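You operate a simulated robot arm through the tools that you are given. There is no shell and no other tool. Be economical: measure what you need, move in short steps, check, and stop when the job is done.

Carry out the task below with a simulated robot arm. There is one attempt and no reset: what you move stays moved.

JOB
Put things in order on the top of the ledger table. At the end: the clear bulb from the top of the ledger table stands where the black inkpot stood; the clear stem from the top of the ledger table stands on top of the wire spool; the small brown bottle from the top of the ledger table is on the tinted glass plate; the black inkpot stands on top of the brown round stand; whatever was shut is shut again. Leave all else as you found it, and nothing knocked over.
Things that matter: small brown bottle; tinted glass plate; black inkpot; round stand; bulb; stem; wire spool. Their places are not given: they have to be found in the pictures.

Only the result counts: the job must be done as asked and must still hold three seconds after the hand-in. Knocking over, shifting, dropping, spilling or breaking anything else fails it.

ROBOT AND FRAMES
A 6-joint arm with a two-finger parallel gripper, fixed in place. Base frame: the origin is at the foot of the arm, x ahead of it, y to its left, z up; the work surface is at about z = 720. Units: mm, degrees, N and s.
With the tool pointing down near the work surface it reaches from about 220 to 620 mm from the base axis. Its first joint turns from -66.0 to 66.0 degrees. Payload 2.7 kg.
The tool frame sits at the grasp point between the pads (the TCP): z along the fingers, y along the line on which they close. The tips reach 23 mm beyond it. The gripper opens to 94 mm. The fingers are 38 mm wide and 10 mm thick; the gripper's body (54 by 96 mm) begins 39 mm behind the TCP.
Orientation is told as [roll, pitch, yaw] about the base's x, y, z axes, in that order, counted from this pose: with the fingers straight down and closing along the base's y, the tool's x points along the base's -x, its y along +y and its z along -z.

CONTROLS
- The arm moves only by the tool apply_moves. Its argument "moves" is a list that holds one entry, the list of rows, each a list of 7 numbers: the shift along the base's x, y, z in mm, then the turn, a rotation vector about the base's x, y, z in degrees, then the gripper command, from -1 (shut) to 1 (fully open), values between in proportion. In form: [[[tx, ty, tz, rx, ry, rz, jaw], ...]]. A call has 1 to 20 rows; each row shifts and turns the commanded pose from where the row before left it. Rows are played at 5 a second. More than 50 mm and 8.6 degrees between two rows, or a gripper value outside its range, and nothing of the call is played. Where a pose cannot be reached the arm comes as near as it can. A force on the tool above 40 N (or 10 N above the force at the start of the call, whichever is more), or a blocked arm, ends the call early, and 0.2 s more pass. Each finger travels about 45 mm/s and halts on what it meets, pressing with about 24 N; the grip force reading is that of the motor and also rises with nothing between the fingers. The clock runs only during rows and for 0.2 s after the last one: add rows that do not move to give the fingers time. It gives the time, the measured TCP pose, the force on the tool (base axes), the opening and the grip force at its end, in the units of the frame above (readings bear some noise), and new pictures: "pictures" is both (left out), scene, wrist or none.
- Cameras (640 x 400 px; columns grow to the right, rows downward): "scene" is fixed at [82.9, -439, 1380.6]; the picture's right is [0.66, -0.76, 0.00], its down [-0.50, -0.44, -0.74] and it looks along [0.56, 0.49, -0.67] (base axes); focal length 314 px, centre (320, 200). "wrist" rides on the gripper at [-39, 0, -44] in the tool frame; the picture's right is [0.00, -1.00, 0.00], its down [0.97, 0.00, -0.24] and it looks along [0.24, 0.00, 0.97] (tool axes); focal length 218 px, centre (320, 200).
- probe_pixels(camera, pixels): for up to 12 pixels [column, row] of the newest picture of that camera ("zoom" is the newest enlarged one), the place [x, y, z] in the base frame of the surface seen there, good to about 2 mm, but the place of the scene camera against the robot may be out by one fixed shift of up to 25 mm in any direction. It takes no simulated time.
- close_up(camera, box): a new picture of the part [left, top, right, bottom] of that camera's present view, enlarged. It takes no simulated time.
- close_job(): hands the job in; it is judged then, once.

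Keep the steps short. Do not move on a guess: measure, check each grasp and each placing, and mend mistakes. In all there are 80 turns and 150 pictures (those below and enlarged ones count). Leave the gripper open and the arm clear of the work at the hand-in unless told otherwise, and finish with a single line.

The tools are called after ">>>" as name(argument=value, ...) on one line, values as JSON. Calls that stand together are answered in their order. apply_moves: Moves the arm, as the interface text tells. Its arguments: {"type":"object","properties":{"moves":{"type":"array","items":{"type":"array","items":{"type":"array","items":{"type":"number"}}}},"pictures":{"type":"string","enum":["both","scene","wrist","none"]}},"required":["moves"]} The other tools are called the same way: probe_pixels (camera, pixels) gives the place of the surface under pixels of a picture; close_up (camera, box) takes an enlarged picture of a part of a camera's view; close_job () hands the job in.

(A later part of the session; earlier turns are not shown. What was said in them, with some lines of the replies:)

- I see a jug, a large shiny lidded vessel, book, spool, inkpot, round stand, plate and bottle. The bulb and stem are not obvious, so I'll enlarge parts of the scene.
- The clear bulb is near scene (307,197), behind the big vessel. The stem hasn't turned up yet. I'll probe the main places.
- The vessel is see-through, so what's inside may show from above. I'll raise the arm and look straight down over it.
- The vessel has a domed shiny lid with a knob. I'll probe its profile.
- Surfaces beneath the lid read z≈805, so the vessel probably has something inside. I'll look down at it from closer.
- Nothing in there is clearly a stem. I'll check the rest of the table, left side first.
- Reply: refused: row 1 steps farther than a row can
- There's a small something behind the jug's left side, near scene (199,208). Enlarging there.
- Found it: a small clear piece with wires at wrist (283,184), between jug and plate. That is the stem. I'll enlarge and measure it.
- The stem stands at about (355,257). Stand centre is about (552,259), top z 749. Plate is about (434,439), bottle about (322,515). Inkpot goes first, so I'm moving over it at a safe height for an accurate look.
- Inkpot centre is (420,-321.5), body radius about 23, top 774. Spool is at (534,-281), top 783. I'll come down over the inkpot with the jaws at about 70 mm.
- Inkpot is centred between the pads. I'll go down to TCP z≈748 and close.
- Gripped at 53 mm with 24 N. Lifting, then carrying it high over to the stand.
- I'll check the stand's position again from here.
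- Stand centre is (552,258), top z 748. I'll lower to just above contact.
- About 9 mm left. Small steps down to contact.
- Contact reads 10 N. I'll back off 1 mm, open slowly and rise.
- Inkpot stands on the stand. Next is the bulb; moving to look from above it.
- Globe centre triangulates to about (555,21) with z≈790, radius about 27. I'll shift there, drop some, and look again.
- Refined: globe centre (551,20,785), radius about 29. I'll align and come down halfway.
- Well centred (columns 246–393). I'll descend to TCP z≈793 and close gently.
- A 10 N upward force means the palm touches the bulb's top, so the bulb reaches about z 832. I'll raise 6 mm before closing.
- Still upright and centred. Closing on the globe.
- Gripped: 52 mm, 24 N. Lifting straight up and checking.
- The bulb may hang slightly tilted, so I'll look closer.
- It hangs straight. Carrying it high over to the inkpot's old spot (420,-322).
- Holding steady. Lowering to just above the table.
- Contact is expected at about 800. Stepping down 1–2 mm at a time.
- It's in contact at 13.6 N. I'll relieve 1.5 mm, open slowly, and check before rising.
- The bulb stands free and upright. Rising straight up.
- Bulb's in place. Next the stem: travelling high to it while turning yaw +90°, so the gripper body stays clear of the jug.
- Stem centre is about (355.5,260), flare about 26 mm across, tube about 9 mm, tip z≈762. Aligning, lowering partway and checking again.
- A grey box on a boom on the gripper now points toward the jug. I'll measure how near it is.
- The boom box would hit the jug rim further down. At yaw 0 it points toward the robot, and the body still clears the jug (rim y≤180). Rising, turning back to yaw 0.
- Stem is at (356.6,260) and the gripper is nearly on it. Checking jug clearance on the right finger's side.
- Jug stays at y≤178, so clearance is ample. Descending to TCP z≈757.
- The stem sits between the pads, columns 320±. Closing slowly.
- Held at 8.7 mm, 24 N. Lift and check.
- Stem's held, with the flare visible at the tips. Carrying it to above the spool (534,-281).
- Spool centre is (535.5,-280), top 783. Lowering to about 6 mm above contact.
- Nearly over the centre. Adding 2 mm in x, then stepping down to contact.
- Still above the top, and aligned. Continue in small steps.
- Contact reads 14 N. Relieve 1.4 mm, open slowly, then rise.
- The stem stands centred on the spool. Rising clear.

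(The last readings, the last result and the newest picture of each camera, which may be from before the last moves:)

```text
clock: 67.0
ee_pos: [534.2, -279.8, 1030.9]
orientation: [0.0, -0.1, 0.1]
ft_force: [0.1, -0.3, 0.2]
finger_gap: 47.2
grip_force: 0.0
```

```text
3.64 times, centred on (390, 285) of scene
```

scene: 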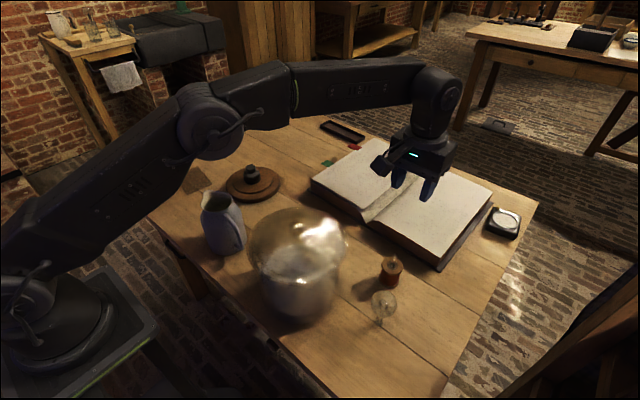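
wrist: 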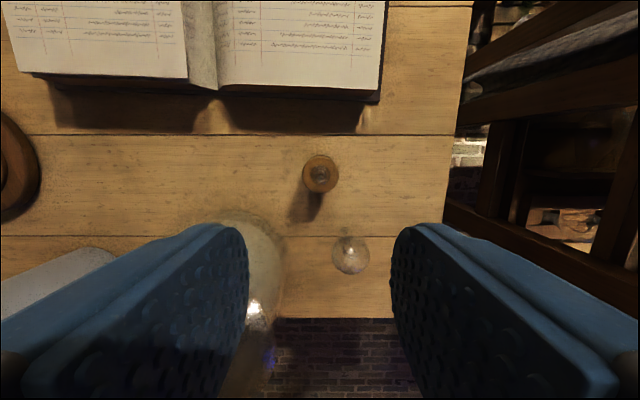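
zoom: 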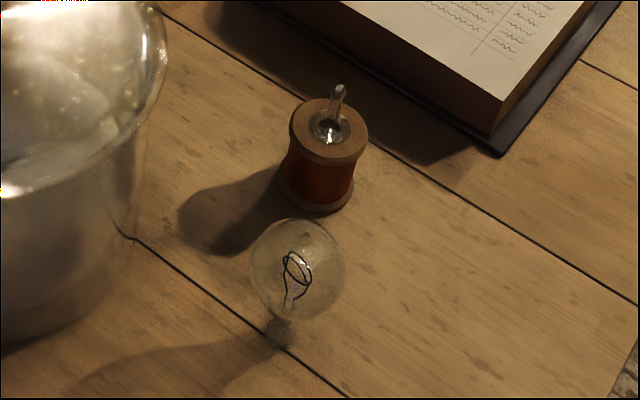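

Spool with stem and the bulb both look right. Last is the bottle; flying over to look at it.

>>> apply_moves(moves=[[[-12.6, 46, 0, 0, 0, 0, 0], [-12.6, 46, 0, 0, 0, 0, 0], [-12.6, 46, 0, 0, 0, 0, 0], [-12.6, 46, 0, 0, 0, 0, 0], [-12.6, 46, 0, 0, 0, 0, 0], [-12.6, 46, 0, 0, 0, 0, 0], [-12.6, 46, 0, 0, 0, 0, 0], [-12.6, 46, 0, 0, 0, 0, 0], [-12.6, 46, 0, 0, 0, 0, 0.2], [-12.6, 46, 0, 0, 0, 0, 0.5], [-12.6, 46, 0, 0, 0, 0, 0.8], [-12.6, 46, 0, 0, 0, 0, 0.8], [-12.6, 46, 0, 0, 0, 0, 0.8], [-12.6, 46, 0, 0, 0, 0, 0.8], [-12.6, 46, 0, 0, 0, 0, 0.8], [-12.6, 46, 0, 0, 0, 0, 0.8], [0, 0, 0, 0, 0, 0, 0.8]]])

>>> close_up(camera="wrist", box=[220, 80, 400, 250])

>>> close_up(camera="scene", box=[110, 130, 230, 220])

```text
clock: 70.6
ee_pos: [333.3, 458.5, 1027.9]
orientation: [0.1, 0.0, 0.2]
ft_force: [-0.5, 0.5, 0.4]
finger_gap: 84.6
grip_force: 0.1
```

scene: 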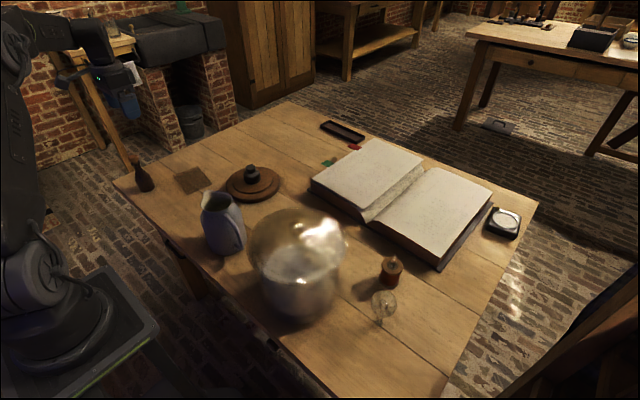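
wrist: 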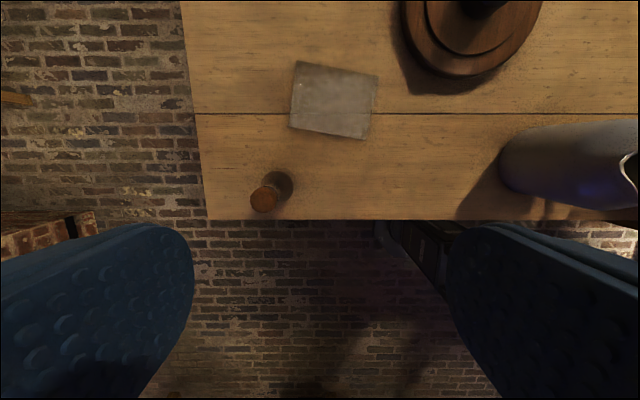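

```text
2.35 times, centred on (310, 165) of wrist
```

zoom: 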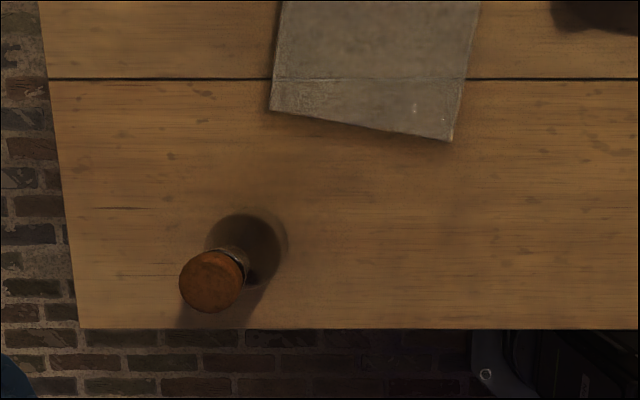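

```text
4.44 times, centred on (170, 175) of scene
```

zoom: 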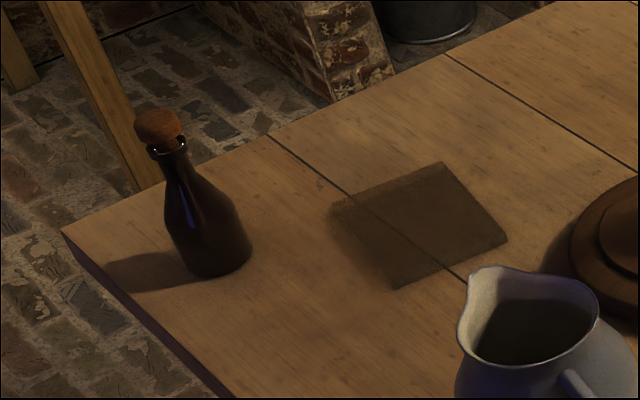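

>>> probe_pixels(camera="wrist", pixels=[[264, 199], [255, 199], [272, 199], [264, 190], [264, 208], [283, 178], [290, 185], [296, 62], [377, 76], [364, 138], [290, 126], [333, 100]])

>>> probe_pixels(camera="wrist", pixels=[[279, 180], [285, 195], [278, 205], [292, 178], [285, 172], [276, 172], [320, 120], [360, 135], [330, 70], [350, 110], [300, 110], [320, 90]])

```text
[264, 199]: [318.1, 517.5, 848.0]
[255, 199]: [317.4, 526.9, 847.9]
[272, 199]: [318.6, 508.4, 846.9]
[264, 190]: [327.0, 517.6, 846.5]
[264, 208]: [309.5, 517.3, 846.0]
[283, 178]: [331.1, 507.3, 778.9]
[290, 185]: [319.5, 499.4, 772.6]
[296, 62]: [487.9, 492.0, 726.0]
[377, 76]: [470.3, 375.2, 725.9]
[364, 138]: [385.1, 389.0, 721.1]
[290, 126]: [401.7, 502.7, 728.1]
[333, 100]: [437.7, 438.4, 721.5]
```

```text
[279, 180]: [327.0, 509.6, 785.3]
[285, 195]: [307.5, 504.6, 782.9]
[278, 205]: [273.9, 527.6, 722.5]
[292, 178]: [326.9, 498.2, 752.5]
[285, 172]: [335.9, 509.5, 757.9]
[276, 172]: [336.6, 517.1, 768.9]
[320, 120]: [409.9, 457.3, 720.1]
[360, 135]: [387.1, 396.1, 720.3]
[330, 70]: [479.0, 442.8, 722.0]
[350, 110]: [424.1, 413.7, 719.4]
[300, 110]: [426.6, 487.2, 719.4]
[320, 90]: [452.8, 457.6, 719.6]
```

Bottle axis is about (318,518), cork top z 848, so it must be held by cork and neck from above. Plate centre is about (436,440). Moving above the bottle.

>>> apply_moves(moves=[[[-8, 30, -25, 0, 0, 0, 0.4], [-7, 29, -25, 0, 0, 0, 0.2], [0, 0, -40, 0, 0, 0, 0.1], [0, 0, -35, 0, 0, 0, 0.1], [0, 0, 0, 0, 0, 0, 0.1], [0, 0, 0, 0, 0, 0, 0.1]]])

>>> close_up(camera="wrist", box=[240, 160, 400, 280])

```text
clock: 72.0
ee_pos: [318.0, 515.6, 905.9]
orientation: [0.1, 0.0, 0.1]
ft_force: [0.6, 0.2, 0.0]
finger_gap: 51.6
grip_force: 0.0
```

scene: 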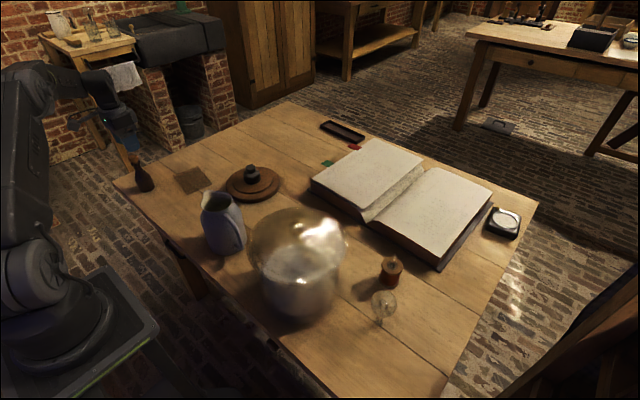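
wrist: 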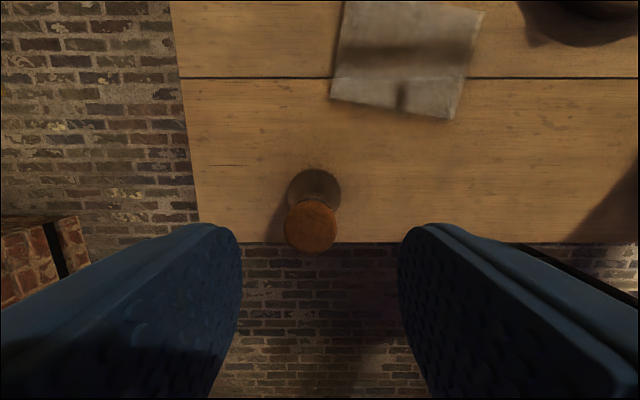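

```text
3.33 times, centred on (320, 220) of wrist
```

zoom: 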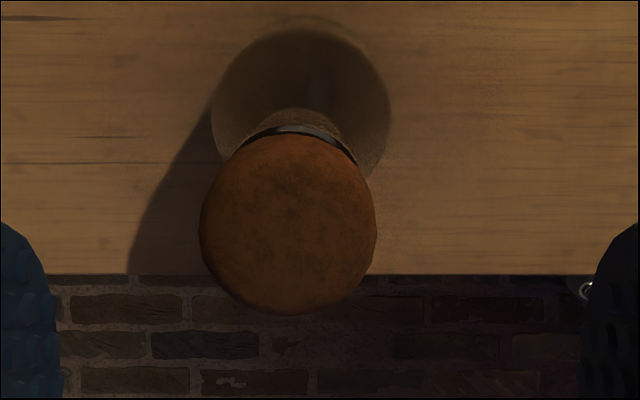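

Cork centre refined to (318,520.7), diameter about 26. Moving y +5 and lowering to TCP z≈816.

>>> apply_moves(moves=[[[0, 5, -30, 0, 0, 0, 0.1], [0, 0, -30, 0, 0, 0, 0.1], [0, 0, -20, 0, 0, 0, 0.1], [0, 0, -9, 0, 0, 0, 0.1], [0, 0, 0, 0, 0, 0, 0.1]]])

>>> close_up(camera="scene", box=[80, 100, 200, 200])

```text
clock: 73.2
ee_pos: [317.2, 520.5, 817.0]
orientation: [0.0, 0.0, 0.2]
ft_force: [-1.0, 0.4, 0.0]
finger_gap: 51.6
grip_force: 0.2
```

scene: 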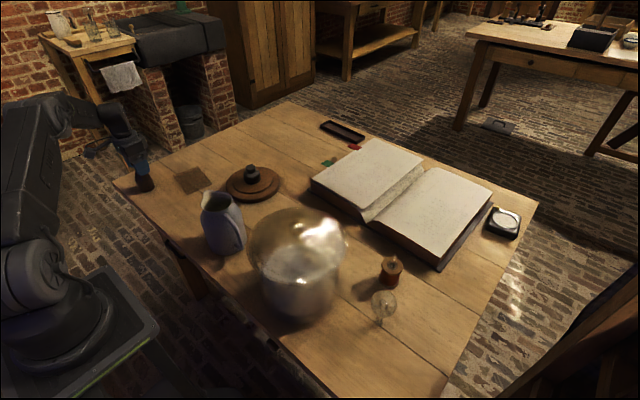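
wrist: 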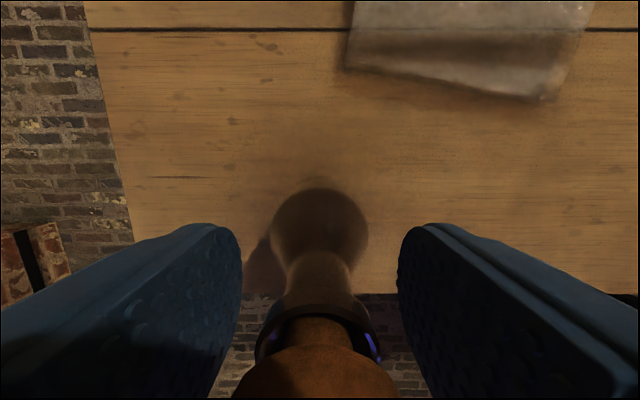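

```text
4.00 times, centred on (140, 150) of scene
```

zoom: 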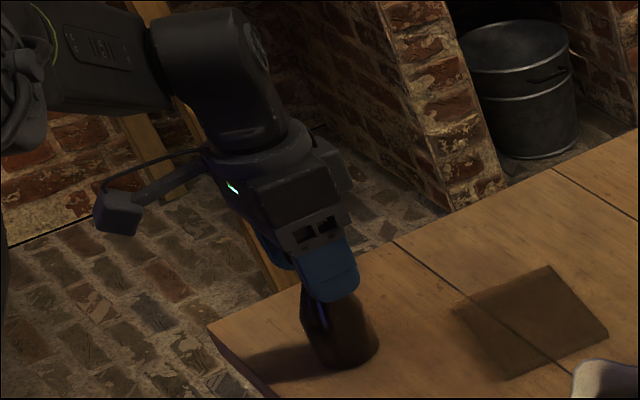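

Cork and lip are centred at column 318. Closing.

>>> apply_moves(moves=[[[0, 0, 0, 0, 0, 0, -0.05], [0, 0, 0, 0, 0, 0, -0.2], [0, 0, 0, 0, 0, 0, -0.35], [0, 0, 0, 0, 0, 0, -0.5], [0, 0, 0, 0, 0, 0, -0.65], [0, 0, 0, 0, 0, 0, -0.8], [0, 0, 0, 0, 0, 0, -0.8], [0, 0, 0, 0, 0, 0, -0.8]]], pictures="wrist")

```text
clock: 75.0
ee_pos: [318.3, 518.2, 816.9]
orientation: [0.0, -0.1, 0.1]
ft_force: [0.2, 0.1, -0.4]
finger_gap: 26.6
grip_force: 24.3
```

wrist: 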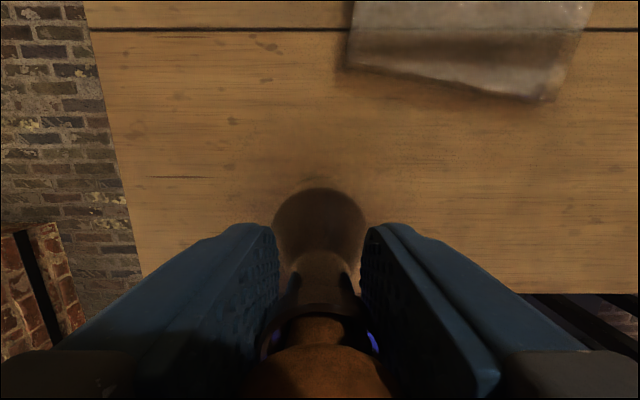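

Gripped at 26.6 mm. Lifting gently and checking that it comes up straight with its cork.

>>> apply_moves(moves=[[[0, 0, 5, 0, 0, 0, -0.8], [0, 0, 15, 0, 0, 0, -0.8], [0, 0, 25, 0, 0, 0, -0.8], [0, 0, 25, 0, 0, 0, -0.8], [0, 0, 0, 0, 0, 0, -0.8], [0, 0, 0, 0, 0, 0, -0.8]]])

>>> close_up(camera="scene", box=[80, 80, 200, 200])

```text
clock: 76.4
ee_pos: [317.2, 518.6, 887.0]
orientation: [0.0, 0.0, 0.0]
ft_force: [-0.5, -1.1, -1.4]
finger_gap: 26.7
grip_force: 24.0
```

scene: 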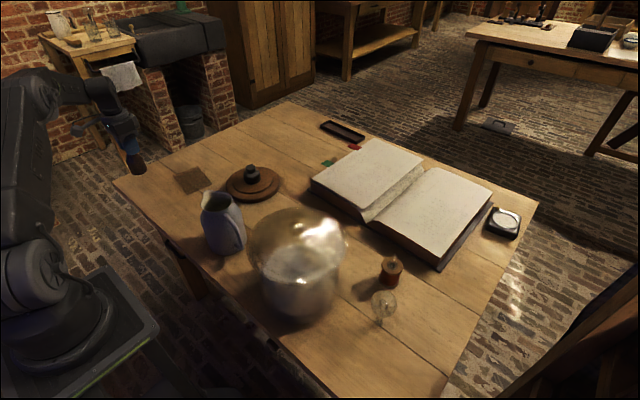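
wrist: 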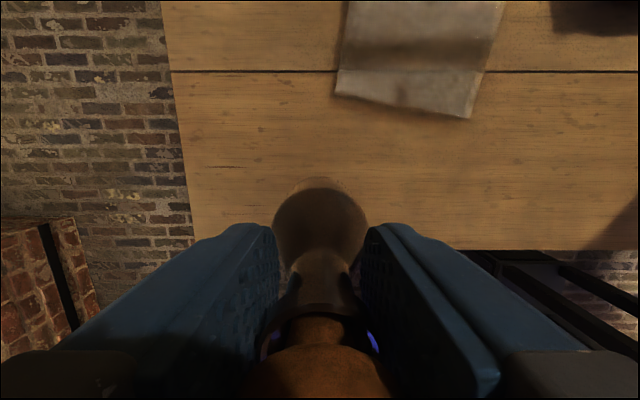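

```text
3.33 times, centred on (140, 140) of scene
```

zoom: 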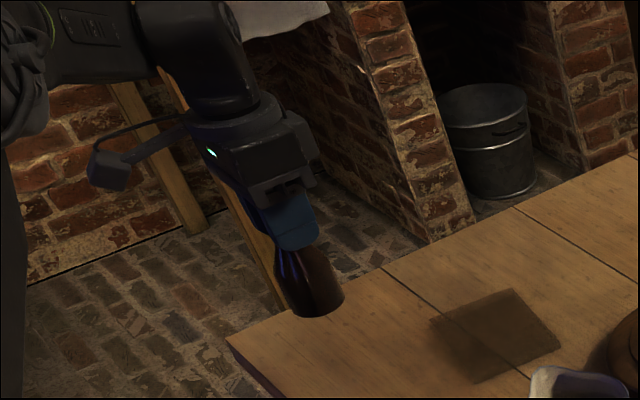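

Lifted straight. Moving over the plate.

>>> apply_moves(moves=[[[30, -22, 0, 0, 0, 0, -0.8], [30, -22, 0, 0, 0, 0, -0.8], [30, -22, 0, 0, 0, 0, -0.8], [24, -18, 0, 0, 0, 0, -0.8], [0, 0, 0, 0, 0, 0, -0.8], [0, 0, 0, 0, 0, 0, -0.8]]])

>>> close_up(camera="scene", box=[130, 110, 250, 210])

```text
clock: 77.8
ee_pos: [432.0, 435.4, 884.3]
orientation: [0.1, 0.0, 0.1]
ft_force: [0.7, 0.2, -0.9]
finger_gap: 26.9
grip_force: 24.1
```

scene: 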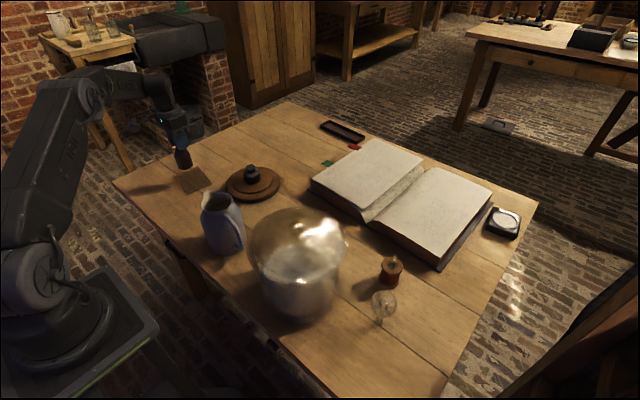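
wrist: 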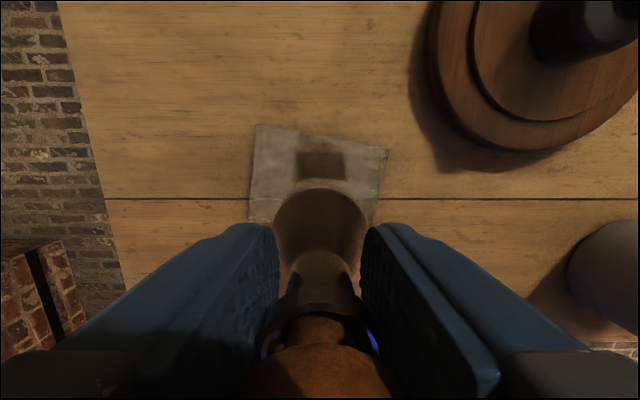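

```text
4.00 times, centred on (190, 160) of scene
```

zoom: 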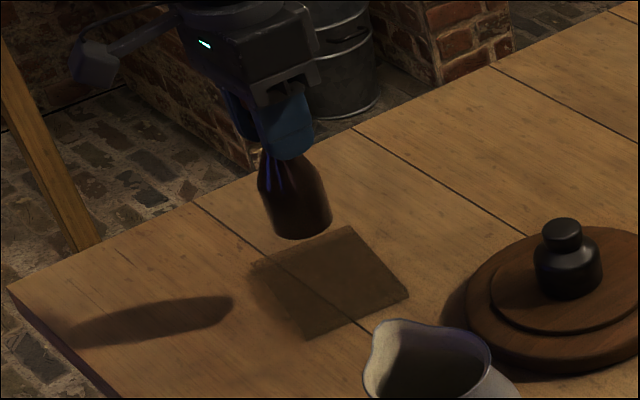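

Reached (432,435.4). Lowering to about 4 mm above the expected contact (TCP z≈825).

>>> apply_moves(moves=[[[0, 0, -25, 0, 0, 0, -0.8], [0, 0, -20, 0, 0, 0, -0.8], [0, 0, -8, 0, 0, 0, -0.8], [0, 0, 0, 0, 0, 0, -0.8], [0, 0, 0, 0, 0, 0, -0.8]]])

>>> close_up(camera="scene", box=[160, 140, 240, 200])

```text
clock: 79.0
ee_pos: [432.1, 435.3, 833.1]
orientation: [0.2, 0.0, 0.0]
ft_force: [0.0, -0.3, -2.3]
finger_gap: 26.7
grip_force: 24.2
```

scene: 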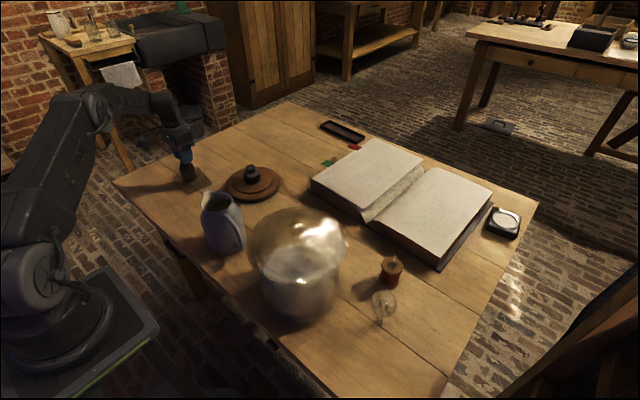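
wrist: 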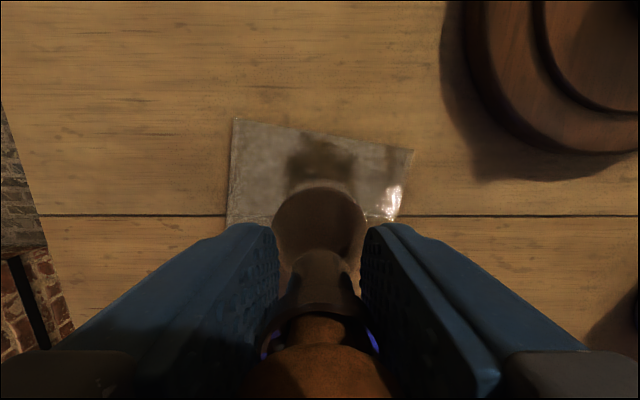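

```text
6.67 times, centred on (200, 170) of scene
```

zoom: 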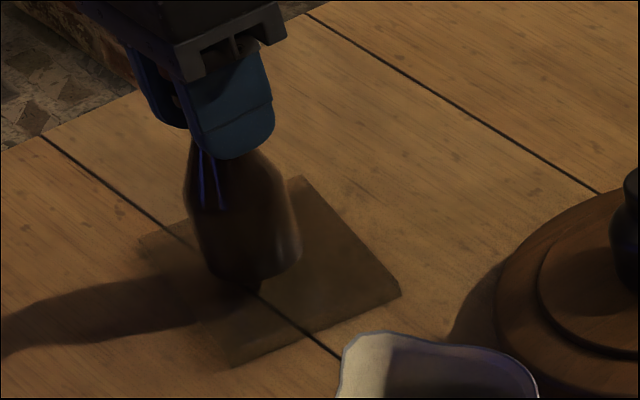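

Aligned over the plate. Small steps to contact.

>>> apply_moves(moves=[[[0, 0, -2, 0, 0, 0, -0.8], [0, 0, -2, 0, 0, 0, -0.8], [0, 0, -1.5, 0, 0, 0, -0.8], [0, 0, 0, 0, 0, 0, -0.8]]], pictures="none")

>>> apply_moves(moves=[[[0, 0, -1, 0, 0, 0, -0.8], [0, 0, 0, 0, 0, 0, -0.8]]], pictures="none")

>>> apply_moves(moves=[[[0, 0, -1, 0, 0, 0, -0.8], [0, 0, 0, 0, 0, 0, -0.8]]], pictures="none")

```text
clock: 80.0
ee_pos: [430.9, 435.2, 828.6]
orientation: [0.1, 0.0, 0.0]
ft_force: [-0.1, -0.9, -0.9]
finger_gap: 26.7
grip_force: 24.1
```

```text
clock: 80.6
ee_pos: [432.7, 436.2, 827.2]
orientation: [0.1, 0.0, 0.1]
ft_force: [-0.1, -0.7, -1.9]
finger_gap: 26.7
grip_force: 23.6
```

```text
clock: 81.2
ee_pos: [432.3, 435.5, 825.9]
orientation: [0.2, -0.1, 0.1]
ft_force: [-1.7, -1.1, 6.3]
finger_gap: 26.9
grip_force: 23.9
```

Contact at 6 N (plate about 8–9 mm thick). Easing 0.4 mm and opening slowly.

>>> apply_moves(moves=[[[0, 0, 0.4, 0, 0, 0, -0.8], [0, 0, 0, 0, 0, 0, -0.43], [0, 0, 0, 0, 0, 0, -0.35], [0, 0, 0, 0, 0, 0, -0.2], [0, 0, 0, 0, 0, 0, 0], [0, 0, 0, 0, 0, 0, 0.1], [0, 0, 0, 0, 0, 0, 0.1]]], pictures="wrist")

```text
clock: 82.8
ee_pos: [432.2, 436.5, 825.4]
orientation: [0.1, 0.0, 0.1]
ft_force: [-0.2, 0.3, 1.2]
finger_gap: 51.8
grip_force: 0.0
```

wrist: 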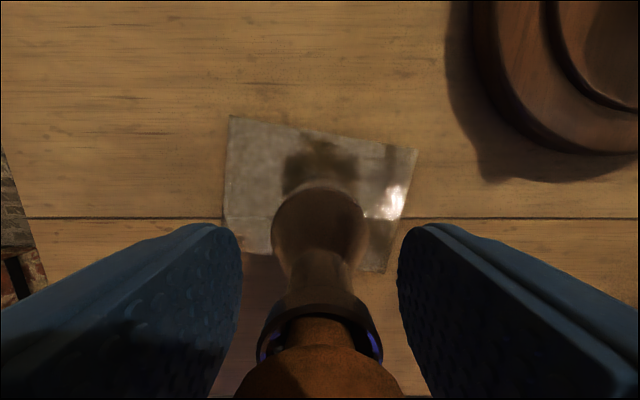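

The bottle stands free. Rising straight up and retreating to a clear pose.

>>> apply_moves(moves=[[[0, 0, 15, 0, 0, 0, 0.1], [0, 0, 40, 0, 0, 0, 0.1], [0, 0, 45, 0, 0, 0, 0.1], [0, 0, 45, 0, 0, 0, 0.5], [0, 0, 45, 0, 0, 0, 1], [0, -45, 0, 0, 0, 0, 1], [-10, -45, 0, 0, 0, 0, 1], [-10, -45, 0, 0, 0, 0, 1], [-10, -45, 20, 0, 0, 0, 1], [-10, -45, 20, 0, 0, 0, 1], [-10, -45, 0, 0, 0, 0, 1], [0, 0, 0, 0, 0, 0, 1]]])

>>> close_up(camera="scene", box=[130, 130, 290, 230])

>>> close_up(camera="scene", box=[330, 220, 450, 350])

>>> close_up(camera="wrist", box=[60, 0, 440, 240])

```text
refused: row 9 steps farther than a row can; nothing moved
```

```text
4.00 times, centred on (210, 180) of scene
```

zoom: 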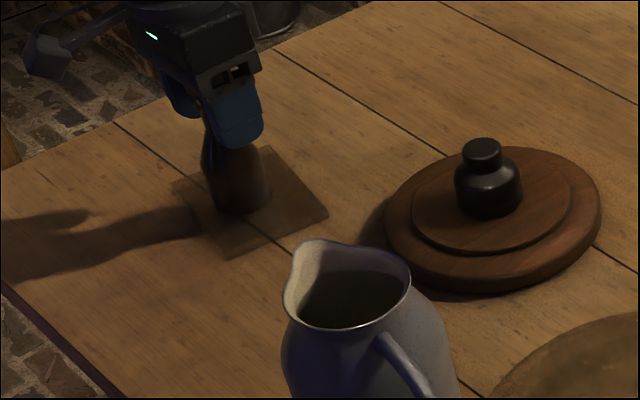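

```text
3.08 times, centred on (390, 285) of scene
```

zoom: 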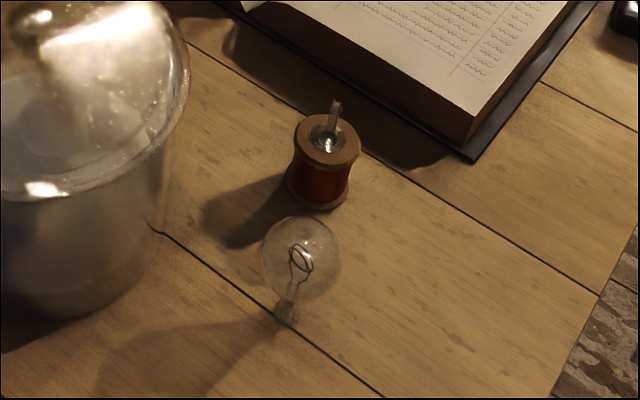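

```text
1.67 times, centred on (250, 120) of wrist
```

zoom: 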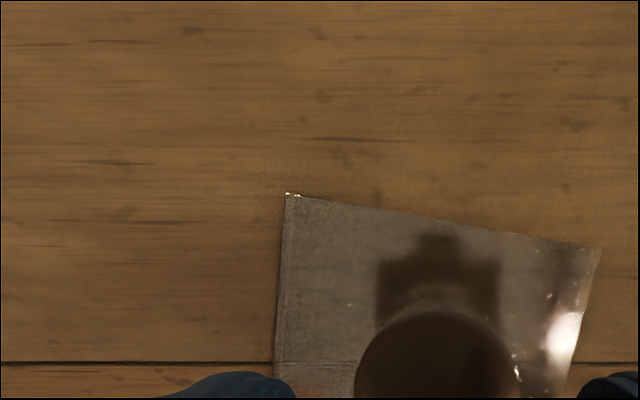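

That call was refused for one long step and nothing moved. Retrying with shorter steps.

>>> apply_moves(moves=[[[0, 0, 15, 0, 0, 0, 0.1], [0, 0, 40, 0, 0, 0, 0.1], [0, 0, 45, 0, 0, 0, 0.1], [0, 0, 45, 0, 0, 0, 0.1], [0, 0, 45, 0, 0, 0, 0.5], [0, 0, 30, 0, 0, 0, 1], [-10, -45, 0, 0, 0, 0, 1], [-10, -45, 0, 0, 0, 0, 1], [-10, -45, 0, 0, 0, 0, 1], [-10, -45, 0, 0, 0, 0, 1], [-10, -45, 0, 0, 0, 0, 1], [-10, -45, 0, 0, 0, 0, 1], [0, 0, 0, 0, 0, 0, 1]]])

>>> close_up(camera="scene", box=[130, 130, 290, 230])

```text
clock: 85.6
ee_pos: [373.0, 166.3, 1046.5]
orientation: [0.1, 0.1, 0.1]
ft_force: [-0.7, 0.7, -0.5]
finger_gap: 93.7
grip_force: 0.1
```

scene: 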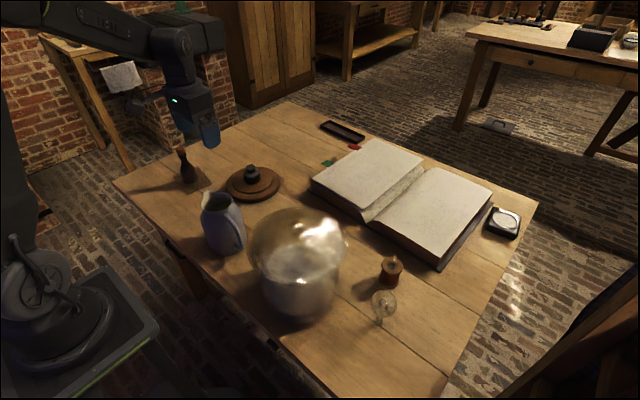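
wrist: 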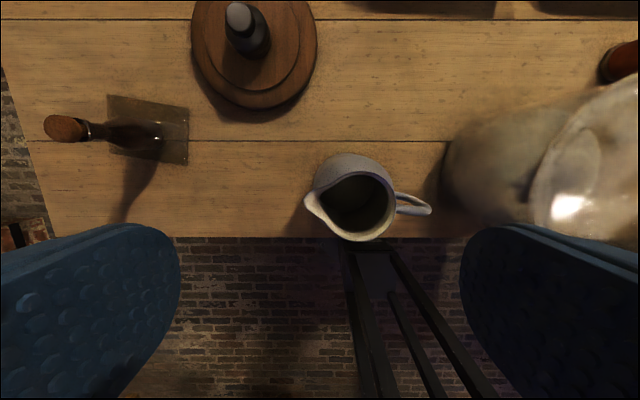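

```text
4.00 times, centred on (210, 180) of scene
```

zoom: 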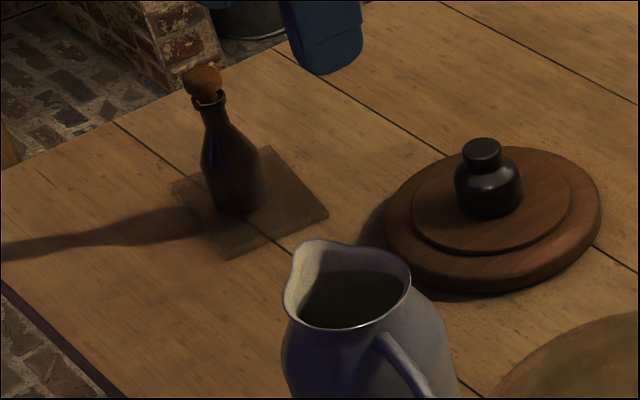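

All four pieces are in place and upright. The lidded vessel was never opened, the gripper is open, and the arm is clear. Handing in.

>>> close_job()

```text
The job is handed in.
```

The job is handed in: the inkpot is on the round stand, the bulb is on the inkpot's old spot (within about 5 mm), the stem is on the wire spool, and the brown bottle is on the glass plate, with nothing opened or knocked over.
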